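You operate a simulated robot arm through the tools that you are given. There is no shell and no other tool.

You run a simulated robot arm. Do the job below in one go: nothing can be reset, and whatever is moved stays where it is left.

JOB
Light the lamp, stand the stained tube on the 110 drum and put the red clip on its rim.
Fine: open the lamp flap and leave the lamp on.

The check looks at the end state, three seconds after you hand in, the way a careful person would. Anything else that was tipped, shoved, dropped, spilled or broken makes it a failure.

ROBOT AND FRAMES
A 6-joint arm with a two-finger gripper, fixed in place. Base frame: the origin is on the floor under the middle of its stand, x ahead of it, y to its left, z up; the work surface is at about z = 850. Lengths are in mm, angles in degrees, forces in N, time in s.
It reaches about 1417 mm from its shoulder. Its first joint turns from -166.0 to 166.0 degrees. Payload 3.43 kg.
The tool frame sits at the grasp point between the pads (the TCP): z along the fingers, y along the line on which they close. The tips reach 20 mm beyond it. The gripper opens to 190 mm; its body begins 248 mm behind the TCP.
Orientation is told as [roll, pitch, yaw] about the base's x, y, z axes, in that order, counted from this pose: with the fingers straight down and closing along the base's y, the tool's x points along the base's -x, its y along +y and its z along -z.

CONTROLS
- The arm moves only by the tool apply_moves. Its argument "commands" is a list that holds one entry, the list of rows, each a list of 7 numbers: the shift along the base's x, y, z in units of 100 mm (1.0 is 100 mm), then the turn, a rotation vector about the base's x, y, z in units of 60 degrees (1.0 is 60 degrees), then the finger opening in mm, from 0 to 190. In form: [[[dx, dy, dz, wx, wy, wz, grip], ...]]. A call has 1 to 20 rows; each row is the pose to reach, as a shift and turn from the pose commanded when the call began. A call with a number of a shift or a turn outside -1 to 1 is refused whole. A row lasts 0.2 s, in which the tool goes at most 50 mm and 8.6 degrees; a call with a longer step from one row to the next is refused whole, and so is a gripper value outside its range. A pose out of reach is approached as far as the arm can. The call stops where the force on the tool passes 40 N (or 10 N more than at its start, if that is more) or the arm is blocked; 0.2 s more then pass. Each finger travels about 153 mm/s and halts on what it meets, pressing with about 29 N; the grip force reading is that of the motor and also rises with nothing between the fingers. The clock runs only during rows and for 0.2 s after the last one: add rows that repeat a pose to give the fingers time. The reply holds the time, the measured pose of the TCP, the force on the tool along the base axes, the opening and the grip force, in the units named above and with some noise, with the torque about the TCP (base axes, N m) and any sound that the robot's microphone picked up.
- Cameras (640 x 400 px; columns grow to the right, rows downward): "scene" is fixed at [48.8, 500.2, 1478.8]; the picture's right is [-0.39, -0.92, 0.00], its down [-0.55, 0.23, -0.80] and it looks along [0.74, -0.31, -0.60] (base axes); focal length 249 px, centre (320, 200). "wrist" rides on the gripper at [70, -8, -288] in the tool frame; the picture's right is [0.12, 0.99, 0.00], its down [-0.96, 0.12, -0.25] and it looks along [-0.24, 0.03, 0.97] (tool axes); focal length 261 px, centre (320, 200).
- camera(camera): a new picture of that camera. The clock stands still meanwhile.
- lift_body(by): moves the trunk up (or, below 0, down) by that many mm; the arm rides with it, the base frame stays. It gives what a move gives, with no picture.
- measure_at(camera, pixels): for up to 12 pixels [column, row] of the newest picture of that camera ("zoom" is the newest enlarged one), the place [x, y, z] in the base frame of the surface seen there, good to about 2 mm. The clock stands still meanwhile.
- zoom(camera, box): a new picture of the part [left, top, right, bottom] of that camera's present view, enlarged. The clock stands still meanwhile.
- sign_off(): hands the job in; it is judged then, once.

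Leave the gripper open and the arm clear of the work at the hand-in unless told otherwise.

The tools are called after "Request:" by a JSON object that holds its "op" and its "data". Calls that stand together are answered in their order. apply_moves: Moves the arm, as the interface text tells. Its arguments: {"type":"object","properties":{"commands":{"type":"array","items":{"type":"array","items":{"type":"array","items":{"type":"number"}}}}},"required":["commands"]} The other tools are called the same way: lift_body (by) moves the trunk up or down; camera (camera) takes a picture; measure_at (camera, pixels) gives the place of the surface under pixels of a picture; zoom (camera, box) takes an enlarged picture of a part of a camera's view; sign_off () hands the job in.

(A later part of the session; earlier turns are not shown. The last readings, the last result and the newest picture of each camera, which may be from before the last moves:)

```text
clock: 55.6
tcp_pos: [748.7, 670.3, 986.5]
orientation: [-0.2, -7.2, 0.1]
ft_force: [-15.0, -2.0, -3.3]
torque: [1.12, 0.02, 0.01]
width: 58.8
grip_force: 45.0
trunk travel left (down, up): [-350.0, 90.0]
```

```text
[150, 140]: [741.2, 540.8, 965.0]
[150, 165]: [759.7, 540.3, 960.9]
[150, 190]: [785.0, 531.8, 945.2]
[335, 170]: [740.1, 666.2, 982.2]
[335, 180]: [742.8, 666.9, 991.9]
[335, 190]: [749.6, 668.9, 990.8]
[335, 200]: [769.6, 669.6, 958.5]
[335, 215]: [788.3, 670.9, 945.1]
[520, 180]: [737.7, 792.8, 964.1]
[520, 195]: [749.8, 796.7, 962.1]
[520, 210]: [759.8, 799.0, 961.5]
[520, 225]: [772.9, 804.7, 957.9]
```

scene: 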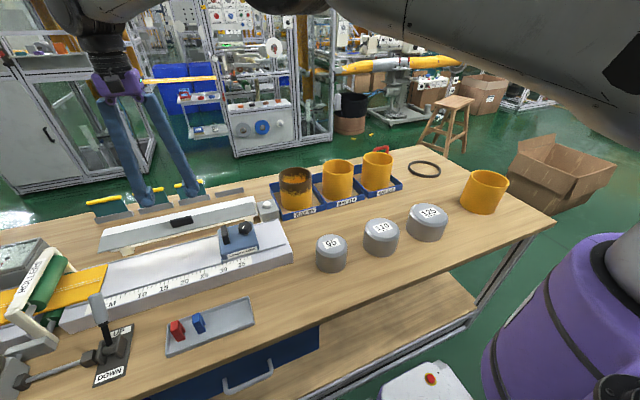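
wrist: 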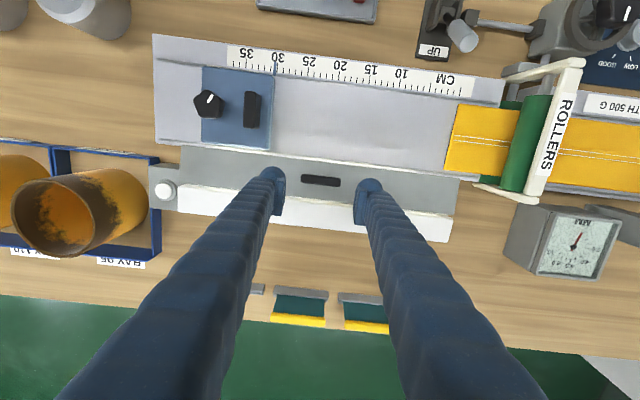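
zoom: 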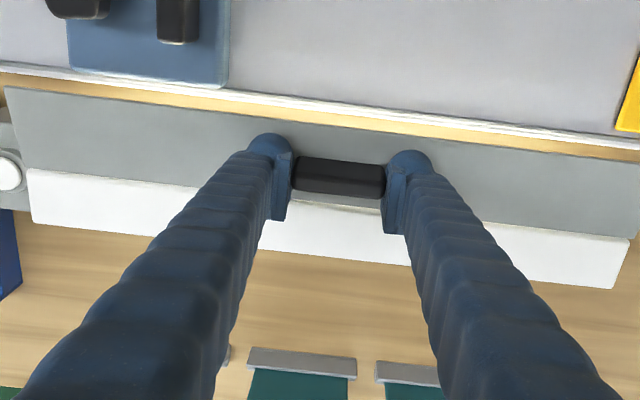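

The flap is ≈ 101° open. I'll try 10° more to find any end stop, then release.

Request:
{"op": "apply_moves", "data": {"commands": [[[0.017, 0, 0.009, 0, 0.042, 0, 50], [0.034, 0, 0.017, 0, 0.083, 0, 50], [0.051, 0, 0.024, 0, 0.125, 0, 50], [0.067, 0, 0.03, 0, 0.167, 0, 50]]]}}

Request:
{"op": "zoom", "data": {"camera": "wrist", "box": [130, 130, 490, 280]}}

Request:
{"op": "measure_at", "data": {"camera": "zoom", "pixels": [[150, 140], [150, 165], [150, 190], [335, 170], [335, 180], [335, 190], [335, 200], [335, 215], [520, 180], [520, 195], [520, 210], [520, 225]]}}

```text
clock: 56.6
tcp_pos: [755.3, 670.2, 987.2]
orientation: [-0.3, 2.8, 0.0]
ft_force: [-23.2, -1.4, -16.9]
torque: [-0.05, 0.64, -0.15]
width: 59.0
grip_force: 45.0
trunk travel left (down, up): [-350.0, 90.0]
```

```text
1.78 times, centred on (310, 205) of wrist
```

zoom: 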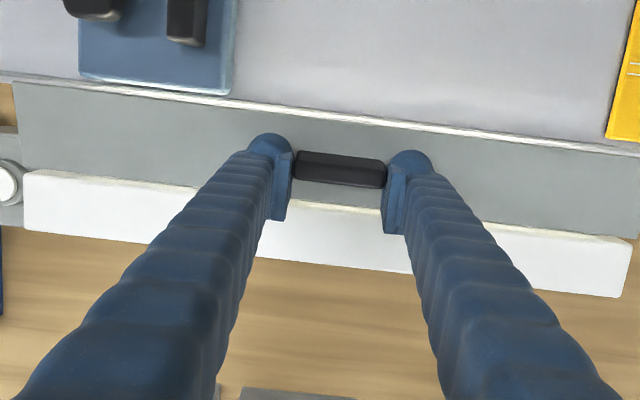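

```text
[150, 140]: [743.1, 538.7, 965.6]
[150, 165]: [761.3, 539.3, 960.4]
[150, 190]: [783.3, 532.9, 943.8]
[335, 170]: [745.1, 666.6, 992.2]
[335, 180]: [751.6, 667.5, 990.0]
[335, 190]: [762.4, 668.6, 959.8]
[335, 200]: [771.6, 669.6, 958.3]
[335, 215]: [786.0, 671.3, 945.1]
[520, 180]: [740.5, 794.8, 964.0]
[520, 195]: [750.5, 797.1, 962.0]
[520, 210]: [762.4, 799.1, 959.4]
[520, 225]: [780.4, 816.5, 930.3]
```

Resistance grows at about 102–104°: that's the end stop. I'll ease off, open the fingers and rise clear.

Request:
{"op": "apply_moves", "data": {"commands": [[[-0.015, 0, 0.0, 0, -0.02, 0, 50], [-0.015, 0, 0.0, 0, -0.02, 0, 66], [-0.015, 0, 0.0, 0, -0.02, 0, 76], [-0.015, 0, 0.05, 0, -0.02, 0, 80], [-0.015, 0, 0.4, 0, -0.02, 0, 80], [-0.015, 0, 0.8, 0, -0.02, 0, 80], [-0.015, 0, 0.8, 0, -0.02, 0, 80]]]}}

Request:
{"op": "camera", "data": {"camera": "scene"}}

Request:
{"op": "camera", "data": {"camera": "wrist"}}

Request:
{"op": "measure_at", "data": {"camera": "scene", "pixels": [[120, 232], [120, 236], [150, 226], [150, 229], [220, 208], [220, 212], [240, 206], [130, 238], [105, 238], [200, 215], [200, 218], [240, 209]]}}

```text
clock: 58.2
tcp_pos: [755.9, 669.3, 1070.6]
orientation: [-0.1, 1.4, 0.0]
ft_force: [-0.3, 0.2, -0.7]
torque: [0.01, 0.02, 0.0]
width: 80.2
grip_force: 0.0
trunk travel left (down, up): [-350.0, 90.0]
```

```text
taken
```

scene: 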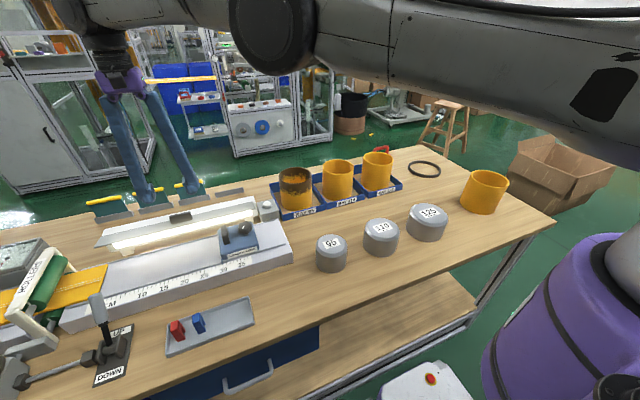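

```text
taken
```

wrist: 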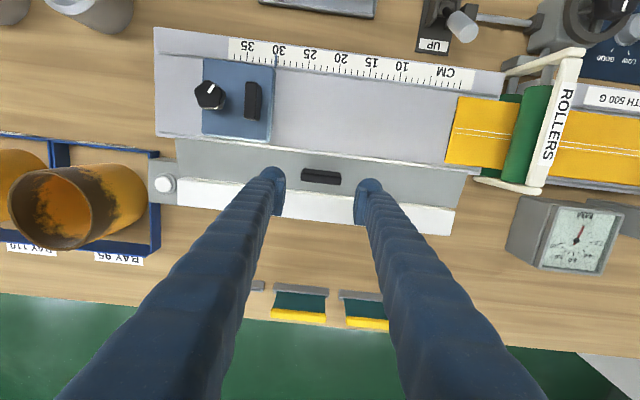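

```text
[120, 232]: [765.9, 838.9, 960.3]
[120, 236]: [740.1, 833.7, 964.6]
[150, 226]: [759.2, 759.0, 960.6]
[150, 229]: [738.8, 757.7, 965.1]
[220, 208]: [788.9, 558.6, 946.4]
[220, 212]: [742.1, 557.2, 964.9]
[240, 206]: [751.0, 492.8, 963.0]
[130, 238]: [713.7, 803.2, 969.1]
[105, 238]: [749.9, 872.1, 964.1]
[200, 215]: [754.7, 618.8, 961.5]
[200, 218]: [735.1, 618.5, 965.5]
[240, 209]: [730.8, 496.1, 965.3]
```

The flap stays open at ≈ 100° and the lamp shines on the plate. Next, the stained tube: I'll zoom in on it and the 110 drum in the scene and measure.

Request:
{"op": "zoom", "data": {"camera": "scene", "box": [260, 155, 340, 225]}}

Request:
{"op": "measure_at", "data": {"camera": "zoom", "pixels": [[155, 145], [200, 165], [260, 175], [320, 170], [370, 150], [395, 125], [260, 300], [160, 200], [395, 200], [280, 90], [200, 105], [350, 100]]}}

Request:
{"op": "zoom", "data": {"camera": "scene", "box": [350, 205, 410, 265]}}

Request:
{"op": "measure_at", "data": {"camera": "zoom", "pixels": [[150, 150], [320, 190], [250, 100], [320, 80], [420, 100], [470, 150], [320, 240], [320, 270], [320, 330], [200, 200], [440, 210], [320, 110]]}}

```text
5.71 times, centred on (300, 190) of scene
```

zoom: 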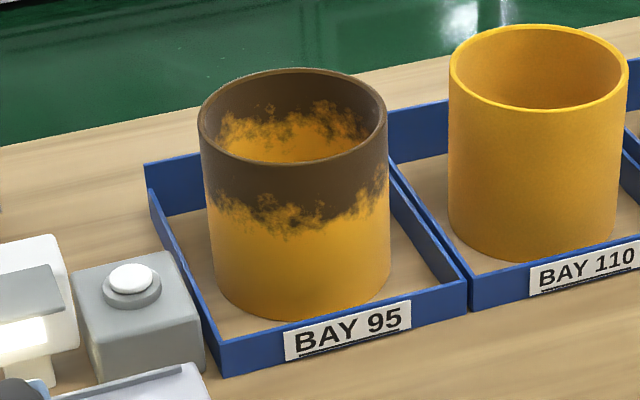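

```text
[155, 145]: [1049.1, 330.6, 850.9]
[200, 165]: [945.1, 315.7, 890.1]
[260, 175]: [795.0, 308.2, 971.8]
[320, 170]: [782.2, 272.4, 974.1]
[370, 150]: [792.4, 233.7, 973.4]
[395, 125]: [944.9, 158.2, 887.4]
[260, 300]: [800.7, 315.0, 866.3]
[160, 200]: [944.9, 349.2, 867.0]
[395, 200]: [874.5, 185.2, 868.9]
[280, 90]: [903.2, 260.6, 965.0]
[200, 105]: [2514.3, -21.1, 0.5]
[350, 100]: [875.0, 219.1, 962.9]
```

```text
6.67 times, centred on (380, 235) of scene
```

zoom: 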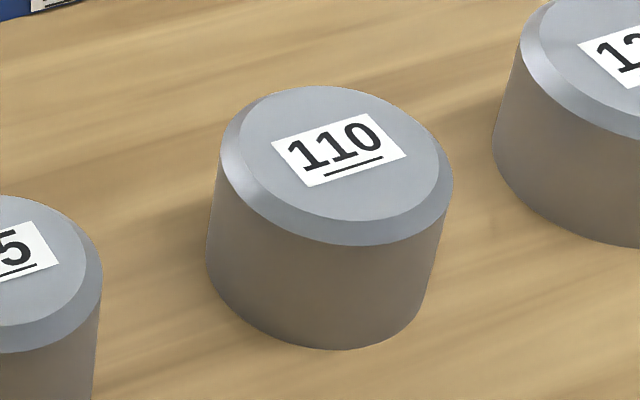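

```text
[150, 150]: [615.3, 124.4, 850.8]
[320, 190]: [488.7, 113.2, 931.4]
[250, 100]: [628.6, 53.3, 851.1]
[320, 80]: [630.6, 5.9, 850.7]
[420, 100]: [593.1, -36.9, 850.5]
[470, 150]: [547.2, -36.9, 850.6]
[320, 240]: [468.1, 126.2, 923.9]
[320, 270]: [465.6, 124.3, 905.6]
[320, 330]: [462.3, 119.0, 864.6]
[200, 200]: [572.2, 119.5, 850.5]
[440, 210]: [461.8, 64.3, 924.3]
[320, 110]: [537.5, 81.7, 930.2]
```

I need precise diameters: the tube looks like inner ≈ 116 mm while the drum is ≈ 110 mm with a chamfered top, so it may slip over it. I'll move above the tube with the gripper open and look straight down, turning the fingers to close along x.

Request:
{"op": "apply_moves", "data": {"commands": [[[0, -0.2, 0.3, 0, -0.023, 0, 100], [0, -0.5, 0.6, 0, -0.023, 0, 130], [0, -0.9, 0.8, 0, -0.023, 0, 160], [0, -1.0, 0.8, 0, -0.023, 0, 190]]]}}

Request:
{"op": "apply_moves", "data": {"commands": [[[0.05, -0.2, 0, 0, 0, 0.125, 190], [0.1, -0.4, 0, 0, 0, 0.25, 190], [0.15, -0.6, 0, 0, 0, 0.375, 190], [0.2, -0.8, 0, 0, 0, 0.5, 190], [0.25, -1.0, 0, 0, 0, 0.625, 190], [0.3, -1.0, 0, 0, 0, 0.75, 190]]]}}

Request:
{"op": "apply_moves", "data": {"commands": [[[0.05, -0.25, 0, 0, 0, 0.125, 190], [0.1, -0.5, 0, 0, 0, 0.25, 190], [0.15, -0.7, 0, 0, 0, 0.375, 190], [0.2, -0.9, 0, 0, 0, 0.5, 190], [0.25, -1.0, 0, 0, 0, 0.625, 190], [0.3, -1.0, 0, 0, 0, 0.75, 190]]]}}

Request:
{"op": "camera", "data": {"camera": "wrist"}}

```text
clock: 59.2
tcp_pos: [756.8, 567.9, 1149.6]
orientation: [-0.2, 0.2, 0.0]
ft_force: [0.1, -0.8, 0.3]
torque: [0.1, 0.08, 0.01]
width: 190.1
grip_force: 0.1
trunk travel left (down, up): [-350.0, 90.0]
```

```text
clock: 60.6
tcp_pos: [786.1, 470.7, 1148.1]
orientation: [-0.1, 0.2, 45.2]
ft_force: [0.0, 0.2, -0.5]
torque: [0.05, 0.01, 0.02]
width: 190.0
grip_force: 0.1
trunk travel left (down, up): [-350.0, 90.0]
```

```text
clock: 62.0
tcp_pos: [816.6, 370.5, 1150.4]
orientation: [-0.1, 0.1, 90.2]
ft_force: [-0.5, 0.7, -0.4]
torque: [-0.03, 0.01, -0.03]
width: 190.0
grip_force: 0.1
trunk travel left (down, up): [-350.0, 90.0]
```

```text
taken
```

wrist: 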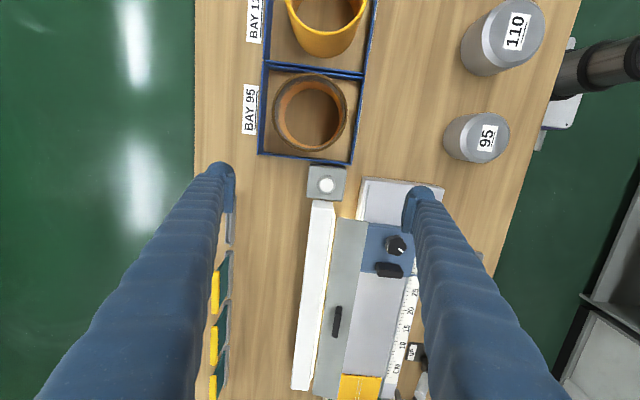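

The tube is seen almost straight from above at (312,112). I'll zoom in and measure its rim and bay.

Request:
{"op": "zoom", "data": {"camera": "wrist", "box": [250, 60, 380, 170]}}

Request:
{"op": "measure_at", "data": {"camera": "zoom", "pixels": [[140, 200], [155, 200], [300, 65], [300, 85], [460, 200], [440, 200], [300, 345], [300, 325], [180, 290], [405, 290], [200, 110], [420, 130]]}}

Request:
{"op": "zoom", "data": {"camera": "wrist", "box": [440, 0, 560, 90]}}

Request:
{"op": "measure_at", "data": {"camera": "zoom", "pixels": [[340, 150], [250, 120], [340, 240], [420, 230], [440, 60], [540, 150], [300, 60], [180, 120], [250, 330], [350, 390], [200, 250], [130, 300]]}}

```text
3.64 times, centred on (315, 115) of wrist
```

zoom: 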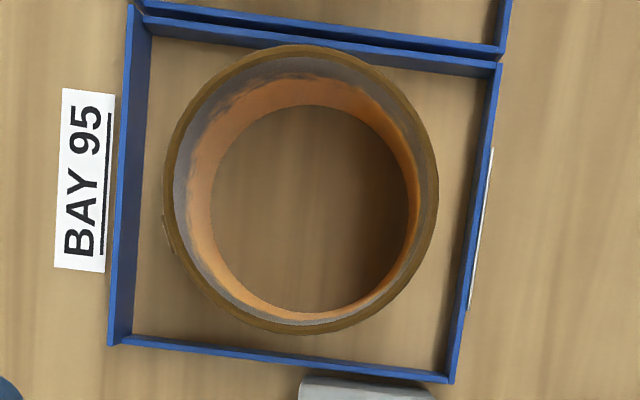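

```text
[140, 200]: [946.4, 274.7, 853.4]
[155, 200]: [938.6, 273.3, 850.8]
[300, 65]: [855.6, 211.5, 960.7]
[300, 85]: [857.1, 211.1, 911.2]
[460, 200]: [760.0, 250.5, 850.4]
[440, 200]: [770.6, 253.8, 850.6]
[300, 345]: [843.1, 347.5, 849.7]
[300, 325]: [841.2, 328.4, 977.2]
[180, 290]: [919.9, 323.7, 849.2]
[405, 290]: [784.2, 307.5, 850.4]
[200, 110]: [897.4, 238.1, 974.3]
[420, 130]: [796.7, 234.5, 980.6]
```

```text
4.44 times, centred on (500, 45) of wrist
```

zoom: 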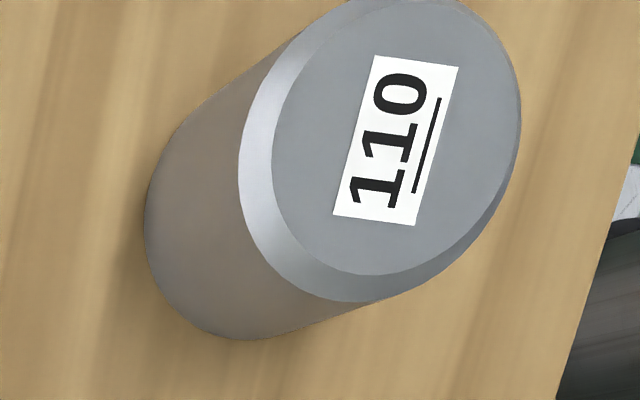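

```text
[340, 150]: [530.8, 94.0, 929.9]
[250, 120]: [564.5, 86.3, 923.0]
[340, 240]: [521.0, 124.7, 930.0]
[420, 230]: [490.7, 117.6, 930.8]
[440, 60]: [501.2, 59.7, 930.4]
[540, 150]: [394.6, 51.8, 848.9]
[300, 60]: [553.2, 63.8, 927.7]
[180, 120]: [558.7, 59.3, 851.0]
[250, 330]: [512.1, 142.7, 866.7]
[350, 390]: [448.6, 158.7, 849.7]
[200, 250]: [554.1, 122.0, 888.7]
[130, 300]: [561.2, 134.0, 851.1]
```

Rim geometry: outer ≈ 126 mm, inner ≈ 114 mm, centre ≈ (847.5, 268.5), rim z ≈ 979 — it should slip over the ≈ 110 mm drum. I'll move over the tube and descend partway with the gripper wide open.

Request:
{"op": "apply_moves", "data": {"commands": [[[0.1, -0.33, 0, 0, 0, 0, 190], [0.2, -0.66, 0, 0, 0, 0, 190], [0.3, -1.0, 0, 0, 0, 0, 190], [0.3, -1.0, -0.4, 0, 0, 0, 190], [0.3, -1.0, -0.7, 0, 0, 0, 190], [0.3, -1.0, -0.7, 0, 0, 0, 190]]]}}

Request:
{"op": "camera", "data": {"camera": "wrist"}}

Request:
{"op": "camera", "data": {"camera": "scene"}}

```text
clock: 63.4
tcp_pos: [848.1, 269.6, 1078.8]
orientation: [0.0, 0.0, 90.1]
ft_force: [-0.6, -1.1, 0.1]
torque: [0.08, -0.02, 0.0]
width: 189.9
grip_force: 0.0
trunk travel left (down, up): [-350.0, 90.0]
```

```text
taken
```

wrist: 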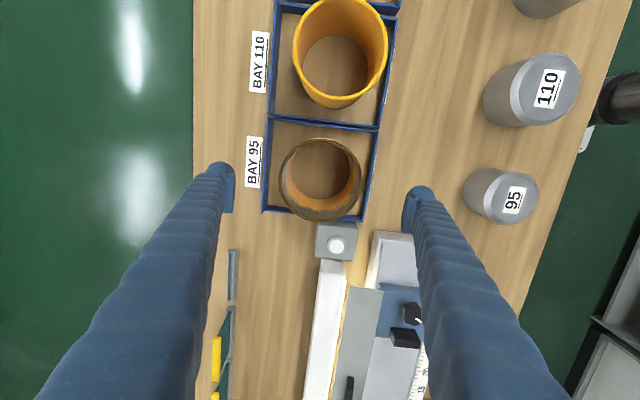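

```text
taken
```

scene: 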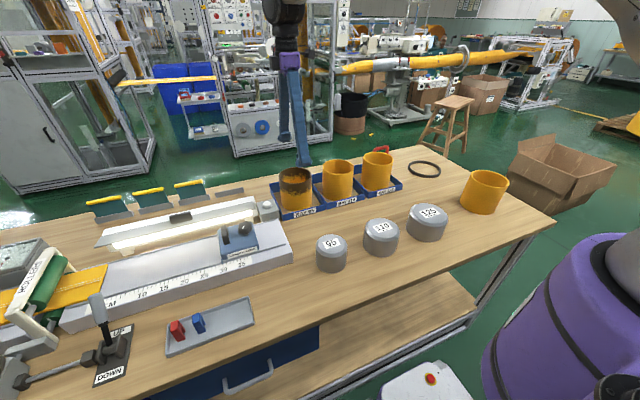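

The tube is between the fingers. I'll zoom for a more exact centre of the rim.

Request:
{"op": "zoom", "data": {"camera": "wrist", "box": [270, 130, 370, 230]}}

Request:
{"op": "measure_at", "data": {"camera": "zoom", "pixels": [[155, 180], [170, 130], [225, 65], [300, 45], [390, 70], [430, 120], [445, 180], [440, 240], [400, 300], [320, 335], [230, 320], [180, 260]]}}

```text
4.00 times, centred on (320, 180) of wrist
```

zoom: 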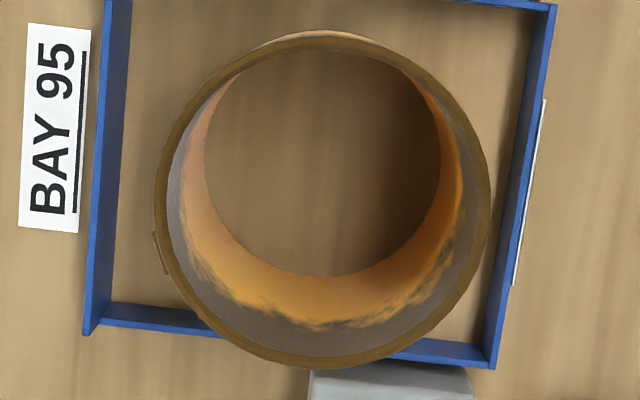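

```text
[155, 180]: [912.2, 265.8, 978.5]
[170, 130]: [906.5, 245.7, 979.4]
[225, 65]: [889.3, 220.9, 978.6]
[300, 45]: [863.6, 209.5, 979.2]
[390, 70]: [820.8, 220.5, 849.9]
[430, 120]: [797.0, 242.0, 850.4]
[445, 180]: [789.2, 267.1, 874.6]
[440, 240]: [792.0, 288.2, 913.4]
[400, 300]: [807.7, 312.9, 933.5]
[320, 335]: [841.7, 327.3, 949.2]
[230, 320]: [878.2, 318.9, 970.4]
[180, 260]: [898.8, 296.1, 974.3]
```

Outer rim ≈ 126.5 mm, inner ≈ 117 mm, centre ≈ (848, 267.5). Lower straddling the tube to grip at z ≈ 932.

Request:
{"op": "apply_moves", "data": {"commands": [[[0, -0.015, -0.4, 0, 0, 0, 190], [0, -0.015, -0.8, 0, 0, 0, 190], [0, -0.015, -1.0, 0, 0, 0, 190], [0, -0.015, -1.0, 0, 0, 0, 190]]]}}

Request:
{"op": "apply_moves", "data": {"commands": [[[0, 0, -0.25, 0, 0, 0, 180], [0, 0, -0.47, 0, 0, 0, 160], [0, 0, -0.47, 0, 0, 0, 150], [0, 0, -0.47, 0, 0, 0, 150]]]}}

Request:
{"op": "zoom", "data": {"camera": "wrist", "box": [210, 100, 430, 270]}}

Request:
{"op": "zoom", "data": {"camera": "scene", "box": [230, 120, 350, 230]}}

```text
clock: 64.4
tcp_pos: [847.3, 269.8, 979.0]
orientation: [0.0, 0.0, 90.0]
ft_force: [-0.5, -0.3, 0.9]
torque: [-0.03, 0.02, -0.03]
width: 190.0
grip_force: 0.0
trunk travel left (down, up): [-350.0, 90.0]
```

```text
clock: 65.4
tcp_pos: [846.2, 270.3, 934.3]
orientation: [-0.1, 0.0, 90.0]
ft_force: [0.4, 0.3, 0.4]
torque: [0.03, 0.03, 0.04]
width: 149.9
grip_force: 0.0
trunk travel left (down, up): [-350.0, 90.0]
```

```text
2.35 times, centred on (320, 185) of wrist
```

zoom: 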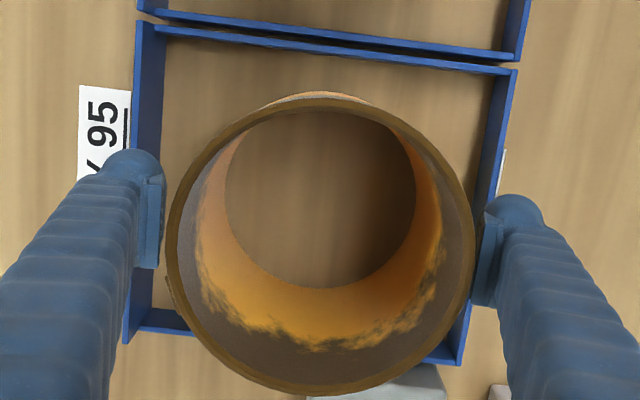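

```text
3.64 times, centred on (290, 175) of scene
```

zoom: 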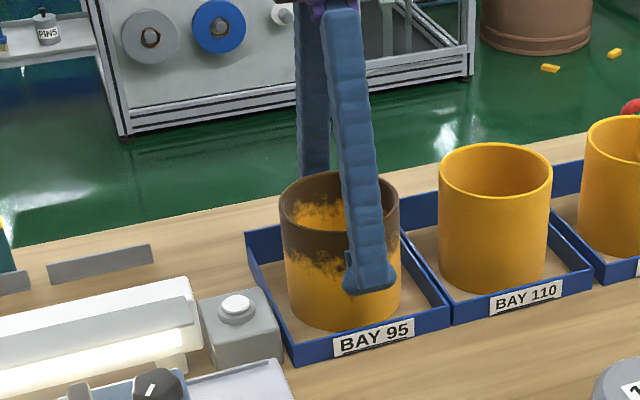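

The fingers straddle the tube evenly. I'll close on it gently.

Request:
{"op": "apply_moves", "data": {"commands": [[[0, 0, 0, 0, 0, 0, 138], [0, 0, 0, 0, 0, 0, 130], [0, 0, 0, 0, 0, 0, 124], [0, 0, 0, 0, 0, 0, 118], [0, 0, 0, 0, 0, 0, 115], [0, 0, 0, 0, 0, 0, 115]]]}}

Request:
{"op": "zoom", "data": {"camera": "wrist", "box": [210, 100, 430, 270]}}

```text
clock: 66.8
tcp_pos: [846.9, 270.2, 934.5]
orientation: [-0.1, 0.1, 90.0]
ft_force: [0.1, -0.7, 0.9]
torque: [-0.03, 0.03, 0.0]
width: 136.1
grip_force: 28.7
trunk travel left (down, up): [-350.0, 90.0]
```

```text
2.35 times, centred on (320, 185) of wrist
```

zoom: 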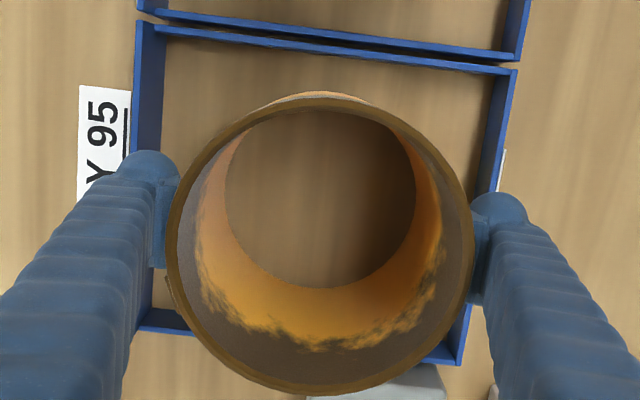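

The fingers have closed at 136 mm with both pads on the tube. I'll lift 30 mm slowly and check it comes along.

Request:
{"op": "apply_moves", "data": {"commands": [[[0, 0, 0.05, 0, 0, 0, 115], [0, 0, 0.12, 0, 0, 0, 115], [0, 0, 0.2, 0, 0, 0, 115], [0, 0, 0.3, 0, 0, 0, 115], [0, 0, 0.3, 0, 0, 0, 115]]]}}

Request:
{"op": "zoom", "data": {"camera": "scene", "box": [230, 120, 350, 230]}}

Request:
{"op": "zoom", "data": {"camera": "wrist", "box": [210, 100, 430, 270]}}

```text
clock: 68.0
tcp_pos: [846.6, 268.9, 962.6]
orientation: [-0.1, 0.0, 90.0]
ft_force: [0.0, 0.0, -1.4]
torque: [0.05, 0.01, 0.01]
width: 133.3
grip_force: 29.1
trunk travel left (down, up): [-350.0, 90.0]
```

```text
3.64 times, centred on (290, 175) of scene
```

zoom: 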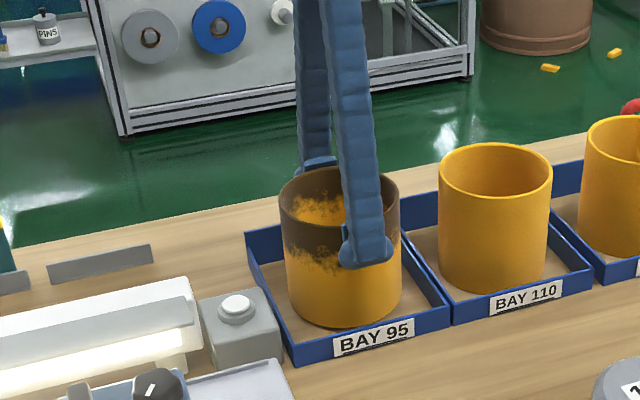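

```text
2.35 times, centred on (320, 185) of wrist
```

zoom: 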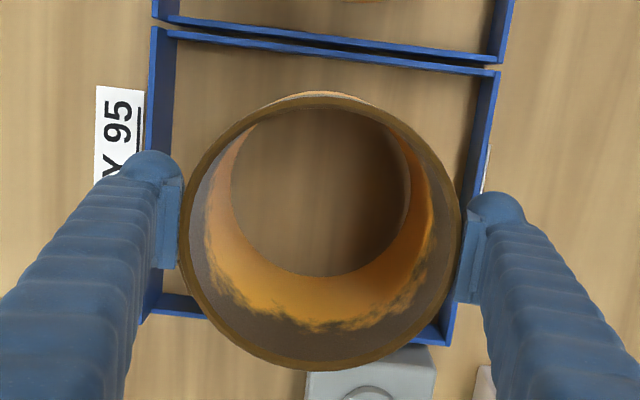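

The tube stayed; the fingers just slid up along it (136 → 133 mm), with hardly any friction: it's slightly conical, and the dark stain looks greasy. The clean yellow part is below z ≈ 920, so I need a lower grip, limited by the bay walls. I'll measure the wall tops.

Request:
{"op": "camera", "data": {"camera": "scene"}}

Request:
{"op": "measure_at", "data": {"camera": "zoom", "pixels": [[152, 60], [157, 60], [165, 60], [480, 110], [475, 130], [490, 110], [484, 120], [250, 40], [250, 48], [180, 300], [430, 340], [160, 100]]}}

Request:
{"op": "measure_at", "data": {"camera": "scene", "pixels": [[272, 189], [275, 186], [280, 210], [285, 217], [310, 213], [322, 207], [318, 190], [300, 193], [300, 197], [300, 203], [300, 208], [290, 195]]}}

```text
taken
```

scene: 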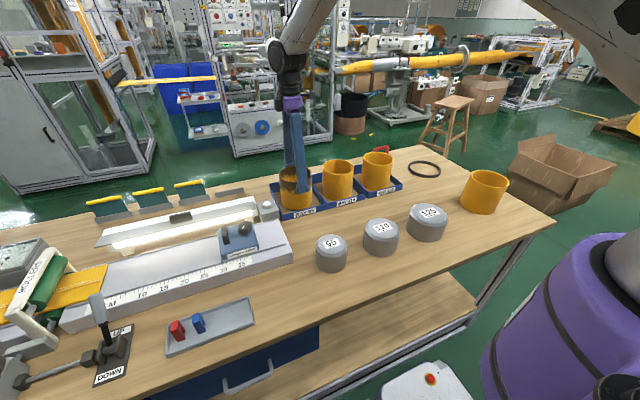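

```text
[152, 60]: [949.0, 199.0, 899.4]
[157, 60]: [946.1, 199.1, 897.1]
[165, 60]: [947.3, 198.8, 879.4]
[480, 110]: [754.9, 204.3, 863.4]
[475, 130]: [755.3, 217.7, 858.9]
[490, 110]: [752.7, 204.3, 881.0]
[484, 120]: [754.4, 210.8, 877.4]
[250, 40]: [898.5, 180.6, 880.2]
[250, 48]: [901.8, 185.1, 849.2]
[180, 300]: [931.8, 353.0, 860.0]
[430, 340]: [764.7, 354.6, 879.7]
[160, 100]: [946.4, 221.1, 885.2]
```

```text
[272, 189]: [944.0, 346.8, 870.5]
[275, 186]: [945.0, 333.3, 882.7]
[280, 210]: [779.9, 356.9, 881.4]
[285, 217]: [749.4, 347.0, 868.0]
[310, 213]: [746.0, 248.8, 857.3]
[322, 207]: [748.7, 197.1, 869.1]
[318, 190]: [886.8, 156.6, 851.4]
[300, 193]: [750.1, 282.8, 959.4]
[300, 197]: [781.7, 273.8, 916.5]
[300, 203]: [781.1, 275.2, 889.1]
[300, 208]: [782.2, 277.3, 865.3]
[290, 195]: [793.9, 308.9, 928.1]
```

The front of the tube is straight (x ≈ 781.5 at all heights), so it isn't conical; back wall top is z ≈ 898, front ≈ 881. I'll look closely at the pad contact.

Request:
{"op": "zoom", "data": {"camera": "scene", "box": [270, 160, 330, 220]}}

Request:
{"op": "zoom", "data": {"camera": "wrist", "box": [250, 150, 310, 220]}}

Request:
{"op": "zoom", "data": {"camera": "wrist", "box": [350, 150, 410, 230]}}

```text
6.67 times, centred on (300, 190) of scene
```

zoom: 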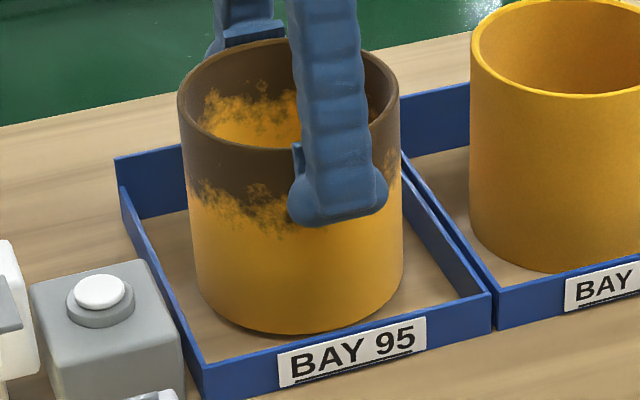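

```text
5.71 times, centred on (280, 185) of wrist
```

zoom: 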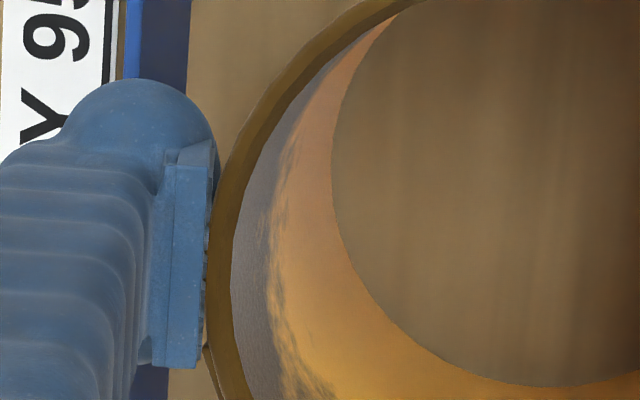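

```text
5.00 times, centred on (380, 190) of wrist
```

zoom: 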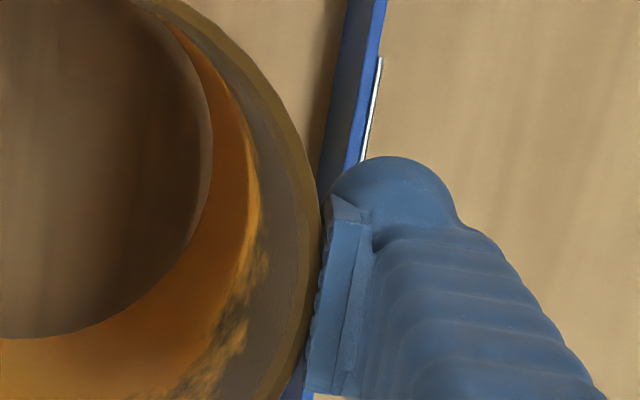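

The pads now appear to touch properly near the rim; in the deeper position the slanted finger bodies probably met the rim first (136 mm) and slid. From this pad contact (133 mm) I'll try a small 12 mm lift.

Request:
{"op": "apply_moves", "data": {"commands": [[[0, 0, 0.03, 0, 0, 0, 110], [0, 0, 0.06, 0, 0, 0, 110], [0, 0, 0.09, 0, 0, 0, 110], [0, 0, 0.12, 0, 0, 0, 110], [0, 0, 0.12, 0, 0, 0, 110]]]}}

Request:
{"op": "zoom", "data": {"camera": "scene", "box": [270, 160, 330, 220]}}

```text
clock: 69.2
tcp_pos: [846.3, 268.6, 973.9]
orientation: [-0.1, 0.0, 90.0]
ft_force: [-0.6, 0.5, -1.4]
torque: [-0.02, 0.0, -0.01]
width: 133.5
grip_force: 29.1
trunk travel left (down, up): [-350.0, 90.0]
```

```text
6.67 times, centred on (300, 190) of scene
```

zoom: 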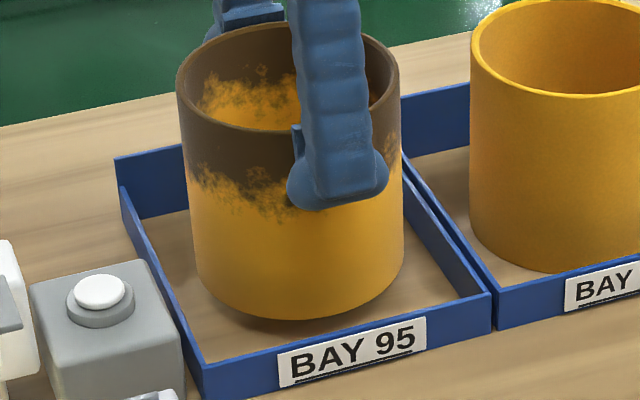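

The tube is now lifted (a shadow gap shows beneath, and the tube is light, ~1.5 N). I'll raise it 100 mm to clear everything.

Request:
{"op": "apply_moves", "data": {"commands": [[[0, 0, 0.15, 0, 0, 0, 110], [0, 0, 0.3, 0, 0, 0, 110], [0, 0, 0.45, 0, 0, 0, 110], [0, 0, 0.6, 0, 0, 0, 110], [0, 0, 0.8, 0, 0, 0, 110], [0, 0, 1.0, 0, 0, 0, 110], [0, 0, 1.0, 0, 0, 0, 110]]]}}

Request:
{"op": "camera", "data": {"camera": "scene"}}

Request:
{"op": "camera", "data": {"camera": "wrist"}}

```text
clock: 70.8
tcp_pos: [845.6, 267.9, 1074.3]
orientation: [-0.1, 0.0, 90.0]
ft_force: [-0.1, 0.1, -1.0]
torque: [0.01, 0.02, -0.02]
width: 133.0
grip_force: 29.4
trunk travel left (down, up): [-350.0, 90.0]
```

```text
taken
```

scene: 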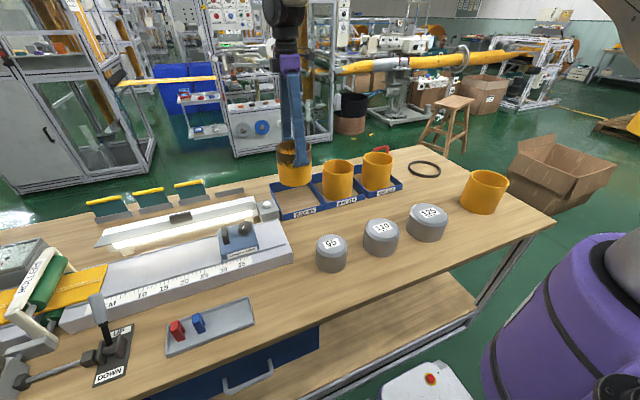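

```text
taken
```

wrist: 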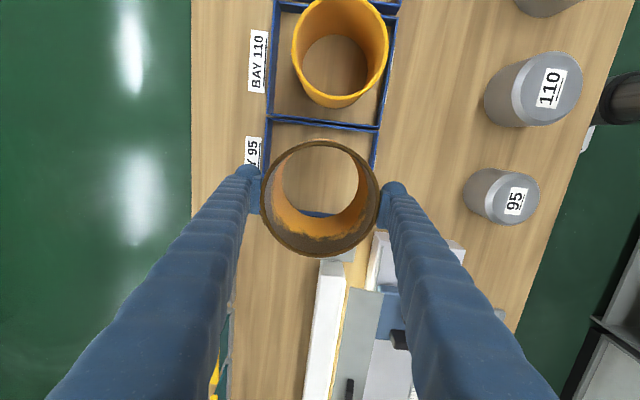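

The tube is held securely. I'll carry it towards the 110 drum at this height in gentle steps, stopping short to measure the drum.

Request:
{"op": "apply_moves", "data": {"commands": [[[-0.25, 0, 0, 0, 0, 0, 110], [-0.5, -0.05, 0, 0, 0, 0, 110], [-0.75, -0.1, 0, 0, 0, 0, 110], [-1.0, -0.15, 0, 0, 0, 0, 110]]]}}

Request:
{"op": "apply_moves", "data": {"commands": [[[-0.25, -0.05, 0, 0, 0, 0, 110], [-0.5, -0.1, 0, 0, 0, 0, 110], [-0.75, -0.15, 0, 0, 0, 0, 110], [-1.0, -0.2, 0, 0, 0, 0, 110]]]}}

Request:
{"op": "apply_moves", "data": {"commands": [[[-0.25, -0.1, 0, 0, 0, 0, 110], [-0.5, -0.2, 0, 0, 0, 0, 110], [-0.75, -0.3, 0, 0, 0, 0, 110], [-0.75, -0.4, 0, 0, 0, 0, 110], [-0.75, -0.4, 0, 0, 0, 0, 110]]]}}

Request:
{"op": "camera", "data": {"camera": "wrist"}}

Request:
{"op": "camera", "data": {"camera": "scene"}}

```text
clock: 71.8
tcp_pos: [746.2, 254.3, 1074.6]
orientation: [-0.1, -0.1, 90.0]
ft_force: [-0.3, -0.8, -0.1]
torque: [0.02, -0.06, -0.03]
width: 133.3
grip_force: 28.7
trunk travel left (down, up): [-350.0, 90.0]
```

```text
clock: 72.8
tcp_pos: [645.3, 232.6, 1077.5]
orientation: [-0.2, 0.1, 90.1]
ft_force: [0.0, 0.4, -1.2]
torque: [0.03, -0.04, 0.0]
width: 133.2
grip_force: 29.1
trunk travel left (down, up): [-350.0, 90.0]
```

```text
clock: 74.0
tcp_pos: [569.5, 192.1, 1075.2]
orientation: [-0.2, 0.0, 90.0]
ft_force: [-0.9, 0.7, -1.3]
torque: [0.03, -0.01, 0.0]
width: 133.4
grip_force: 29.3
trunk travel left (down, up): [-350.0, 90.0]
```

```text
taken
```

wrist: 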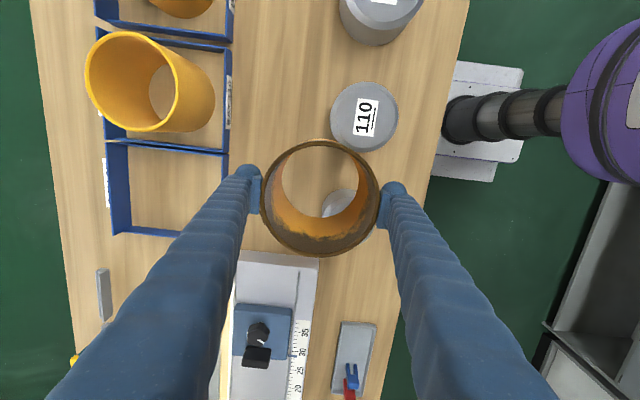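

```text
taken
```

scene: 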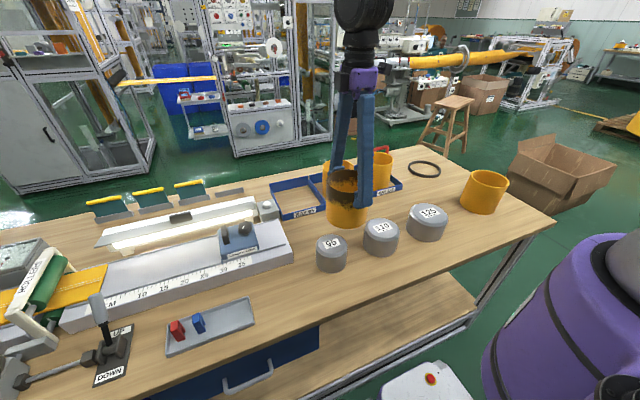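

The 110 drum is seen nearly from straight above at (364,117). I'll zoom to find its exact outline and centre.

Request:
{"op": "zoom", "data": {"camera": "wrist", "box": [315, 70, 415, 160]}}

Request:
{"op": "measure_at", "data": {"camera": "zoom", "pixels": [[120, 200], [300, 70], [460, 200], [310, 335], [180, 110], [420, 110], [180, 290], [420, 290], [320, 150], [250, 200], [380, 240], [320, 260]]}}

```text
4.44 times, centred on (365, 115) of wrist
```

zoom: 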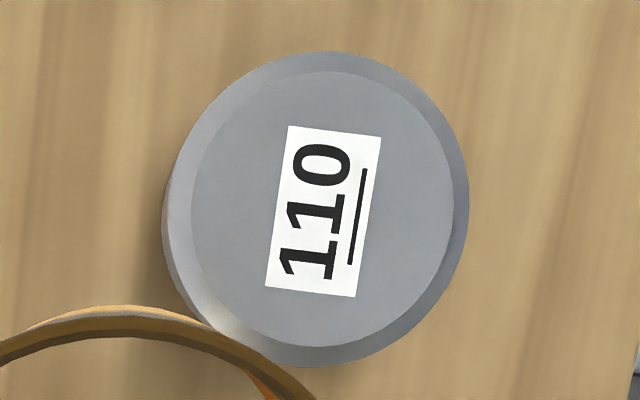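

```text
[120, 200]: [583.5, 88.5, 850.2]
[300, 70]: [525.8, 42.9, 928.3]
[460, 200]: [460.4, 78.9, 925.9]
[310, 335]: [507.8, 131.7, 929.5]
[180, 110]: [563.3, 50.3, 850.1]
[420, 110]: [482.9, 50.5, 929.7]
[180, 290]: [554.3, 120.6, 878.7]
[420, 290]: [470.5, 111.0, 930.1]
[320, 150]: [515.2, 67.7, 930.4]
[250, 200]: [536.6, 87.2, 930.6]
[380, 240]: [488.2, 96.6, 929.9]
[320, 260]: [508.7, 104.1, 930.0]
```

Drum centre works out at (510.6, 87.7), outer diameter ≈ 110 mm, top z ≈ 930. Now I'll measure the held tube's rim centre in the same view.

Request:
{"op": "zoom", "data": {"camera": "wrist", "box": [245, 125, 395, 265]}}

Request:
{"op": "measure_at", "data": {"camera": "zoom", "pixels": [[88, 190], [100, 140], [130, 90], [200, 45], [320, 28], [440, 70], [500, 130], [520, 190], [500, 260], [400, 365], [320, 385], [200, 360]]}}

```text
2.86 times, centred on (320, 195) of wrist
```

zoom: 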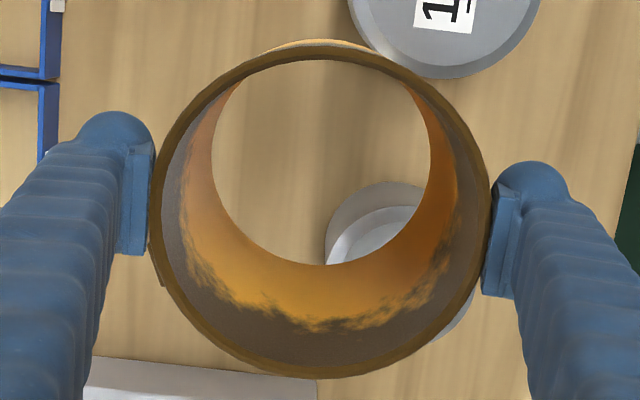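

```text
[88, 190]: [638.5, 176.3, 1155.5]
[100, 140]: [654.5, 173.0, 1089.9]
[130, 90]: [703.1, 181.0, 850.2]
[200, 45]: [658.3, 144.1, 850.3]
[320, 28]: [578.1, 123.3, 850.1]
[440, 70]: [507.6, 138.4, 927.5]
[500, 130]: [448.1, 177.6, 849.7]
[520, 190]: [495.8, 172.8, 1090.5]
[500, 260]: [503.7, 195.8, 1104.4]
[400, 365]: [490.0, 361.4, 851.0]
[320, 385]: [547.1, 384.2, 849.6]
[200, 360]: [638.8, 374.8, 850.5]
```

I misjudged the rim's location; it spans columns 150–492 and rows 46–378 in the zoom. Measuring points on the rim band itself.

Request:
{"op": "measure_at", "data": {"camera": "zoom", "pixels": [[155, 220], [172, 145], [235, 77], [320, 52], [400, 68], [462, 125], [487, 205], [472, 290], [405, 353], [320, 373], [235, 350], [178, 290]]}}

Request:
{"op": "measure_at", "data": {"camera": "zoom", "pixels": [[213, 160], [225, 220], [260, 250], [330, 266], [390, 245], [425, 200], [428, 140], [300, 62], [240, 80], [410, 90], [200, 240], [320, 320]]}}

```text
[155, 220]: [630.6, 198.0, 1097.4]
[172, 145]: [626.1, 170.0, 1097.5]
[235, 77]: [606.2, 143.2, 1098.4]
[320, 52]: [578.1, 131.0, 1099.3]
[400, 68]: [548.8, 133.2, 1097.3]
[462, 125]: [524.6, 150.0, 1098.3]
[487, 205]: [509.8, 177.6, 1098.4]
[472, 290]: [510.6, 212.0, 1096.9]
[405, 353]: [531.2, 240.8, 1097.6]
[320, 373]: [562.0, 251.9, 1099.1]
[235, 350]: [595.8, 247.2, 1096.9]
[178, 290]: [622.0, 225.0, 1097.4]
```

```text
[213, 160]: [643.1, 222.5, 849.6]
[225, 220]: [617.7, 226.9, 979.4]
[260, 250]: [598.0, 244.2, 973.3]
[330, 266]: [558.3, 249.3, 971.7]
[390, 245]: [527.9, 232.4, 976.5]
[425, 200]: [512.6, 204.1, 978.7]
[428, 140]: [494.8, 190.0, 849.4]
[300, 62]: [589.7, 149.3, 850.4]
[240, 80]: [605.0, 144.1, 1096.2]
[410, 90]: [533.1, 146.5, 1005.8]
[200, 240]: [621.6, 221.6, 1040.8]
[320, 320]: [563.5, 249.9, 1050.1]
```

Tube rim centre ≈ (570.0, 191.3), bottom edge at z ≈ 970, hanging upright; inner radius ≈ 59 vs drum radius 55. The shift needed to centre it over the drum is (−59.4, −103.6). I'll make that move, then check again before lowering.

Request:
{"op": "apply_moves", "data": {"commands": [[[-0.15, -0.25, 0, 0, 0, 0, 110], [-0.3, -0.5, 0, 0, 0, 0, 110], [-0.45, -0.75, 0, 0, 0, 0, 110], [-0.594, -1.0, 0, 0, 0, 0, 110], [-0.594, -1.0, 0, 0, 0, 0, 110]]]}}

Request:
{"op": "apply_moves", "data": {"commands": [[[0, -0.036, 0, 0, 0, 0, 110], [0, -0.036, -0.1, 0, 0, 0, 110], [0, -0.036, -0.2, 0, 0, 0, 110], [0, -0.036, -0.25, 0, 0, 0, 110], [0, -0.036, -0.25, 0, 0, 0, 110]]]}}

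Request:
{"op": "zoom", "data": {"camera": "wrist", "box": [245, 125, 395, 265]}}

Request:
{"op": "zoom", "data": {"camera": "scene", "box": [320, 150, 460, 290]}}

```text
clock: 75.2
tcp_pos: [509.6, 93.3, 1075.1]
orientation: [-0.1, 0.0, 90.1]
ft_force: [-0.2, 0.7, -0.9]
torque: [0.02, -0.01, 0.0]
width: 133.0
grip_force: 29.5
trunk travel left (down, up): [-350.0, 90.0]
```

```text
clock: 76.4
tcp_pos: [511.4, 89.3, 1049.9]
orientation: [-0.1, 0.1, 90.0]
ft_force: [-0.4, -0.1, -1.1]
torque: [0.01, 0.02, -0.03]
width: 132.8
grip_force: 29.0
trunk travel left (down, up): [-350.0, 90.0]
```

```text
2.86 times, centred on (320, 195) of wrist
```

zoom: 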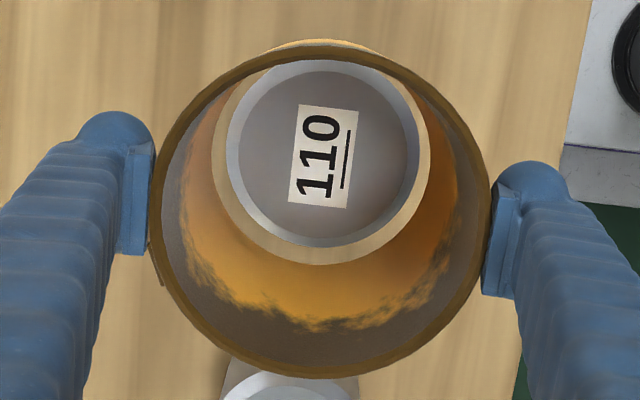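

```text
2.86 times, centred on (390, 220) of scene
```

zoom: 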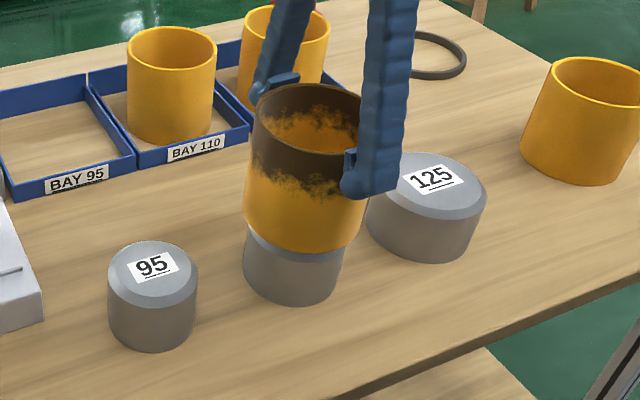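

The drum sits concentrically inside the tube's lower opening (gaps 15 px left, 12 px right). With a 1 mm trim I'll lower 35 mm to engage, watching the force.

Request:
{"op": "apply_moves", "data": {"commands": [[[-0.008, 0.01, -0.05, 0, 0, 0, 110], [-0.008, 0.01, -0.12, 0, 0, 0, 110], [-0.008, 0.01, -0.18, 0, 0, 0, 110], [-0.008, 0.01, -0.24, 0, 0, 0, 110], [-0.008, 0.01, -0.3, 0, 0, 0, 110], [-0.008, 0.01, -0.36, 0, 0, 0, 110], [-0.008, 0.01, -0.36, 0, 0, 0, 110]]]}}

Request:
{"op": "zoom", "data": {"camera": "scene", "box": [320, 150, 460, 290]}}

Request:
{"op": "zoom", "data": {"camera": "wrist", "box": [245, 125, 395, 265]}}

```text
clock: 78.0
tcp_pos: [512.3, 90.8, 1014.6]
orientation: [-0.1, 0.1, 90.1]
ft_force: [0.0, -0.3, -0.1]
torque: [0.01, -0.01, 0.01]
width: 133.0
grip_force: 29.3
trunk travel left (down, up): [-350.0, 90.0]
```

```text
2.86 times, centred on (390, 220) of scene
```

zoom: 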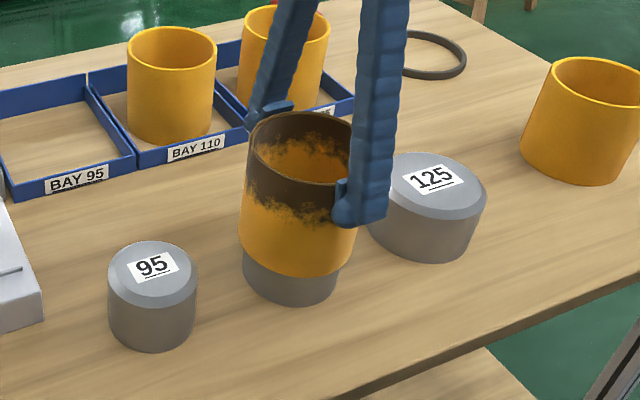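

```text
2.86 times, centred on (320, 195) of wrist
```

zoom: 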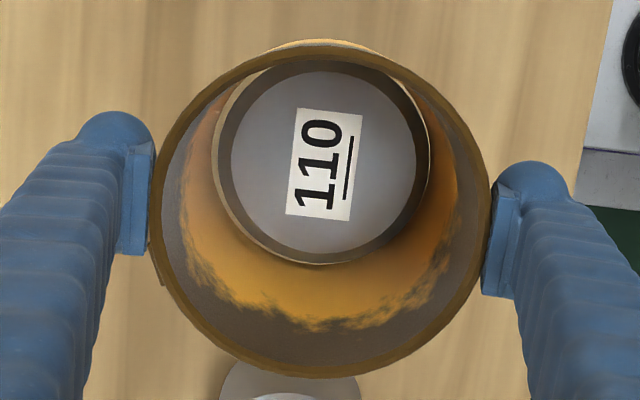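

It slipped over the drum without any force. I'll continue down to just above the bench.

Request:
{"op": "apply_moves", "data": {"commands": [[[0, 0, -0.1, 0, 0, 0, 110], [0, 0, -0.2, 0, 0, 0, 110], [0, 0, -0.3, 0, 0, 0, 110], [0, 0, -0.4, 0, 0, 0, 110], [0, 0, -0.48, 0, 0, 0, 110], [0, 0, -0.54, 0, 0, 0, 110], [0, 0, -0.54, 0, 0, 0, 110]]]}}

Request:
{"op": "zoom", "data": {"camera": "scene", "box": [340, 180, 430, 280]}}

```text
clock: 79.6
tcp_pos: [511.3, 92.3, 960.3]
orientation: [-0.1, 0.0, 89.9]
ft_force: [-0.3, 0.0, -1.4]
torque: [0.02, -0.01, -0.02]
width: 132.8
grip_force: 28.9
trunk travel left (down, up): [-350.0, 90.0]
```

```text
4.00 times, centred on (385, 230) of scene
```

zoom: 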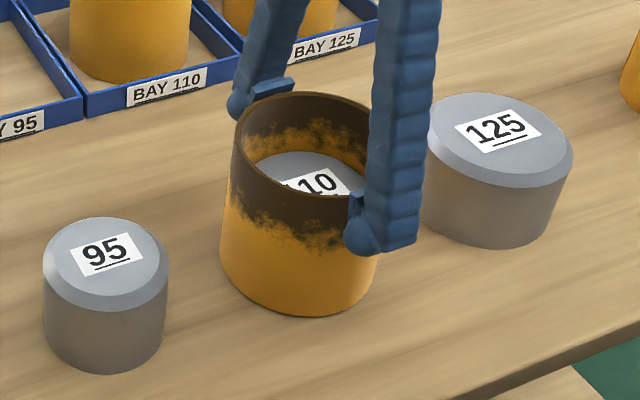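

Almost on the bench. Lowering the last few millimetres until I feel contact.

Request:
{"op": "apply_moves", "data": {"commands": [[[0, 0, -0.015, 0, 0, 0, 110], [0, 0, -0.03, 0, 0, 0, 110], [0, 0, -0.045, 0, 0, 0, 110], [0, 0, -0.045, 0, 0, 0, 110]]]}}

```text
clock: 80.4
tcp_pos: [509.4, 91.3, 958.6]
orientation: [-0.3, 0.0, 90.0]
ft_force: [-4.2, 1.4, 16.2]
torque: [-0.14, -0.43, -0.02]
width: 133.0
grip_force: 29.2
trunk travel left (down, up): [-350.0, 90.0]
stopped in row 3: the force on the tool passed its limit at 45 N (the readings are from after the stop); the commanded pose is now the measured one
```

Contact with the bench. I'll ease up 1 mm and open the fingers.

Request:
{"op": "apply_moves", "data": {"commands": [[[0, 0, 0.01, 0, 0, 0, 110], [0, 0, 0.01, 0, 0, 0, 140], [0, 0, 0.01, 0, 0, 0, 165], [0, 0, 0.01, 0, 0, 0, 175]]]}}

Request:
{"op": "zoom", "data": {"camera": "scene", "box": [340, 180, 430, 280]}}

Request:
{"op": "camera", "data": {"camera": "wrist"}}

```text
clock: 81.4
tcp_pos: [510.0, 90.9, 958.7]
orientation: [-0.2, 0.0, 90.0]
ft_force: [0.0, -0.1, 0.0]
torque: [-0.03, 0.05, 0.01]
width: 175.1
grip_force: 0.1
trunk travel left (down, up): [-350.0, 90.0]
```

```text
4.00 times, centred on (385, 230) of scene
```

zoom: 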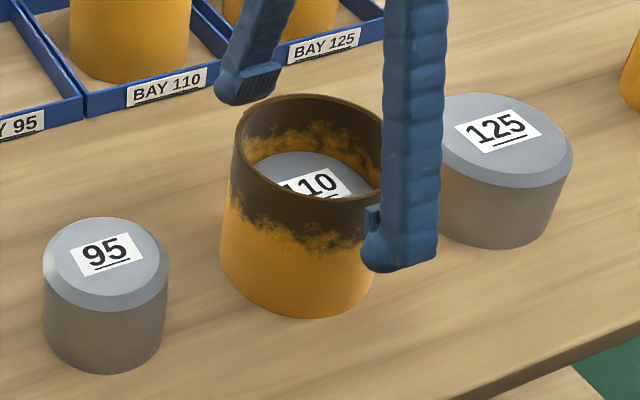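

```text
taken
```

wrist: 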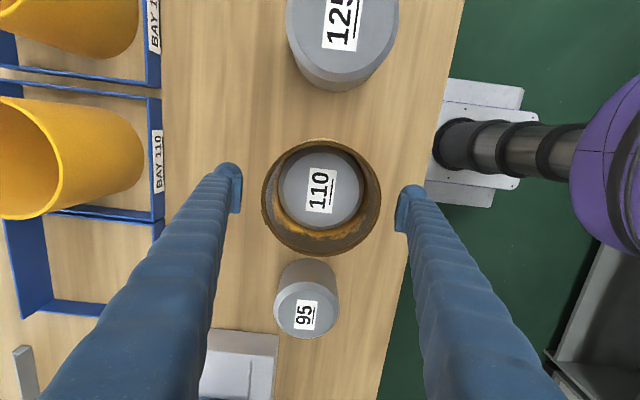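

The tube stands upright around the 110 drum. I'll rise straight up, then head for the clip tray.

Request:
{"op": "apply_moves", "data": {"commands": [[[0, 0, 0.3, 0, 0, 0, 180], [0, 0, 0.6, 0, 0, 0, 180], [0, 0, 1.0, 0, 0, 0, 180], [0, 0, 1.0, 0, 0, 0, 180]]]}}

Request:
{"op": "camera", "data": {"camera": "wrist"}}

Request:
{"op": "camera", "data": {"camera": "scene"}}

```text
clock: 82.4
tcp_pos: [514.0, 89.6, 1057.7]
orientation: [-0.1, 0.0, 90.1]
ft_force: [1.1, -0.6, -1.6]
torque: [0.02, 0.05, -0.03]
width: 179.6
grip_force: 0.0
trunk travel left (down, up): [-350.0, 90.0]
```

```text
taken
```

wrist: 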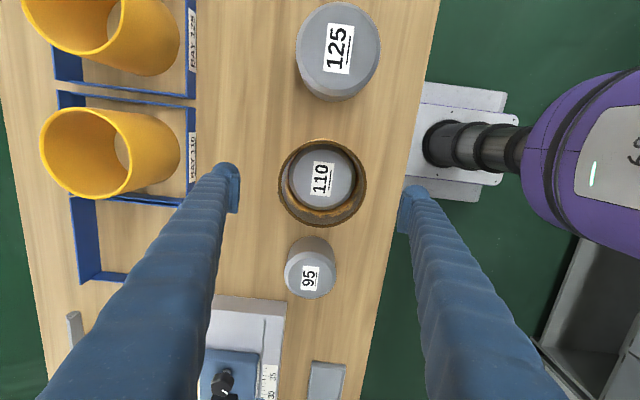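

```text
taken
```

scene: 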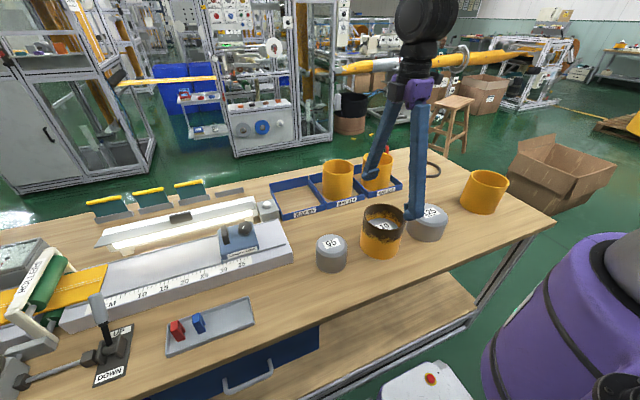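

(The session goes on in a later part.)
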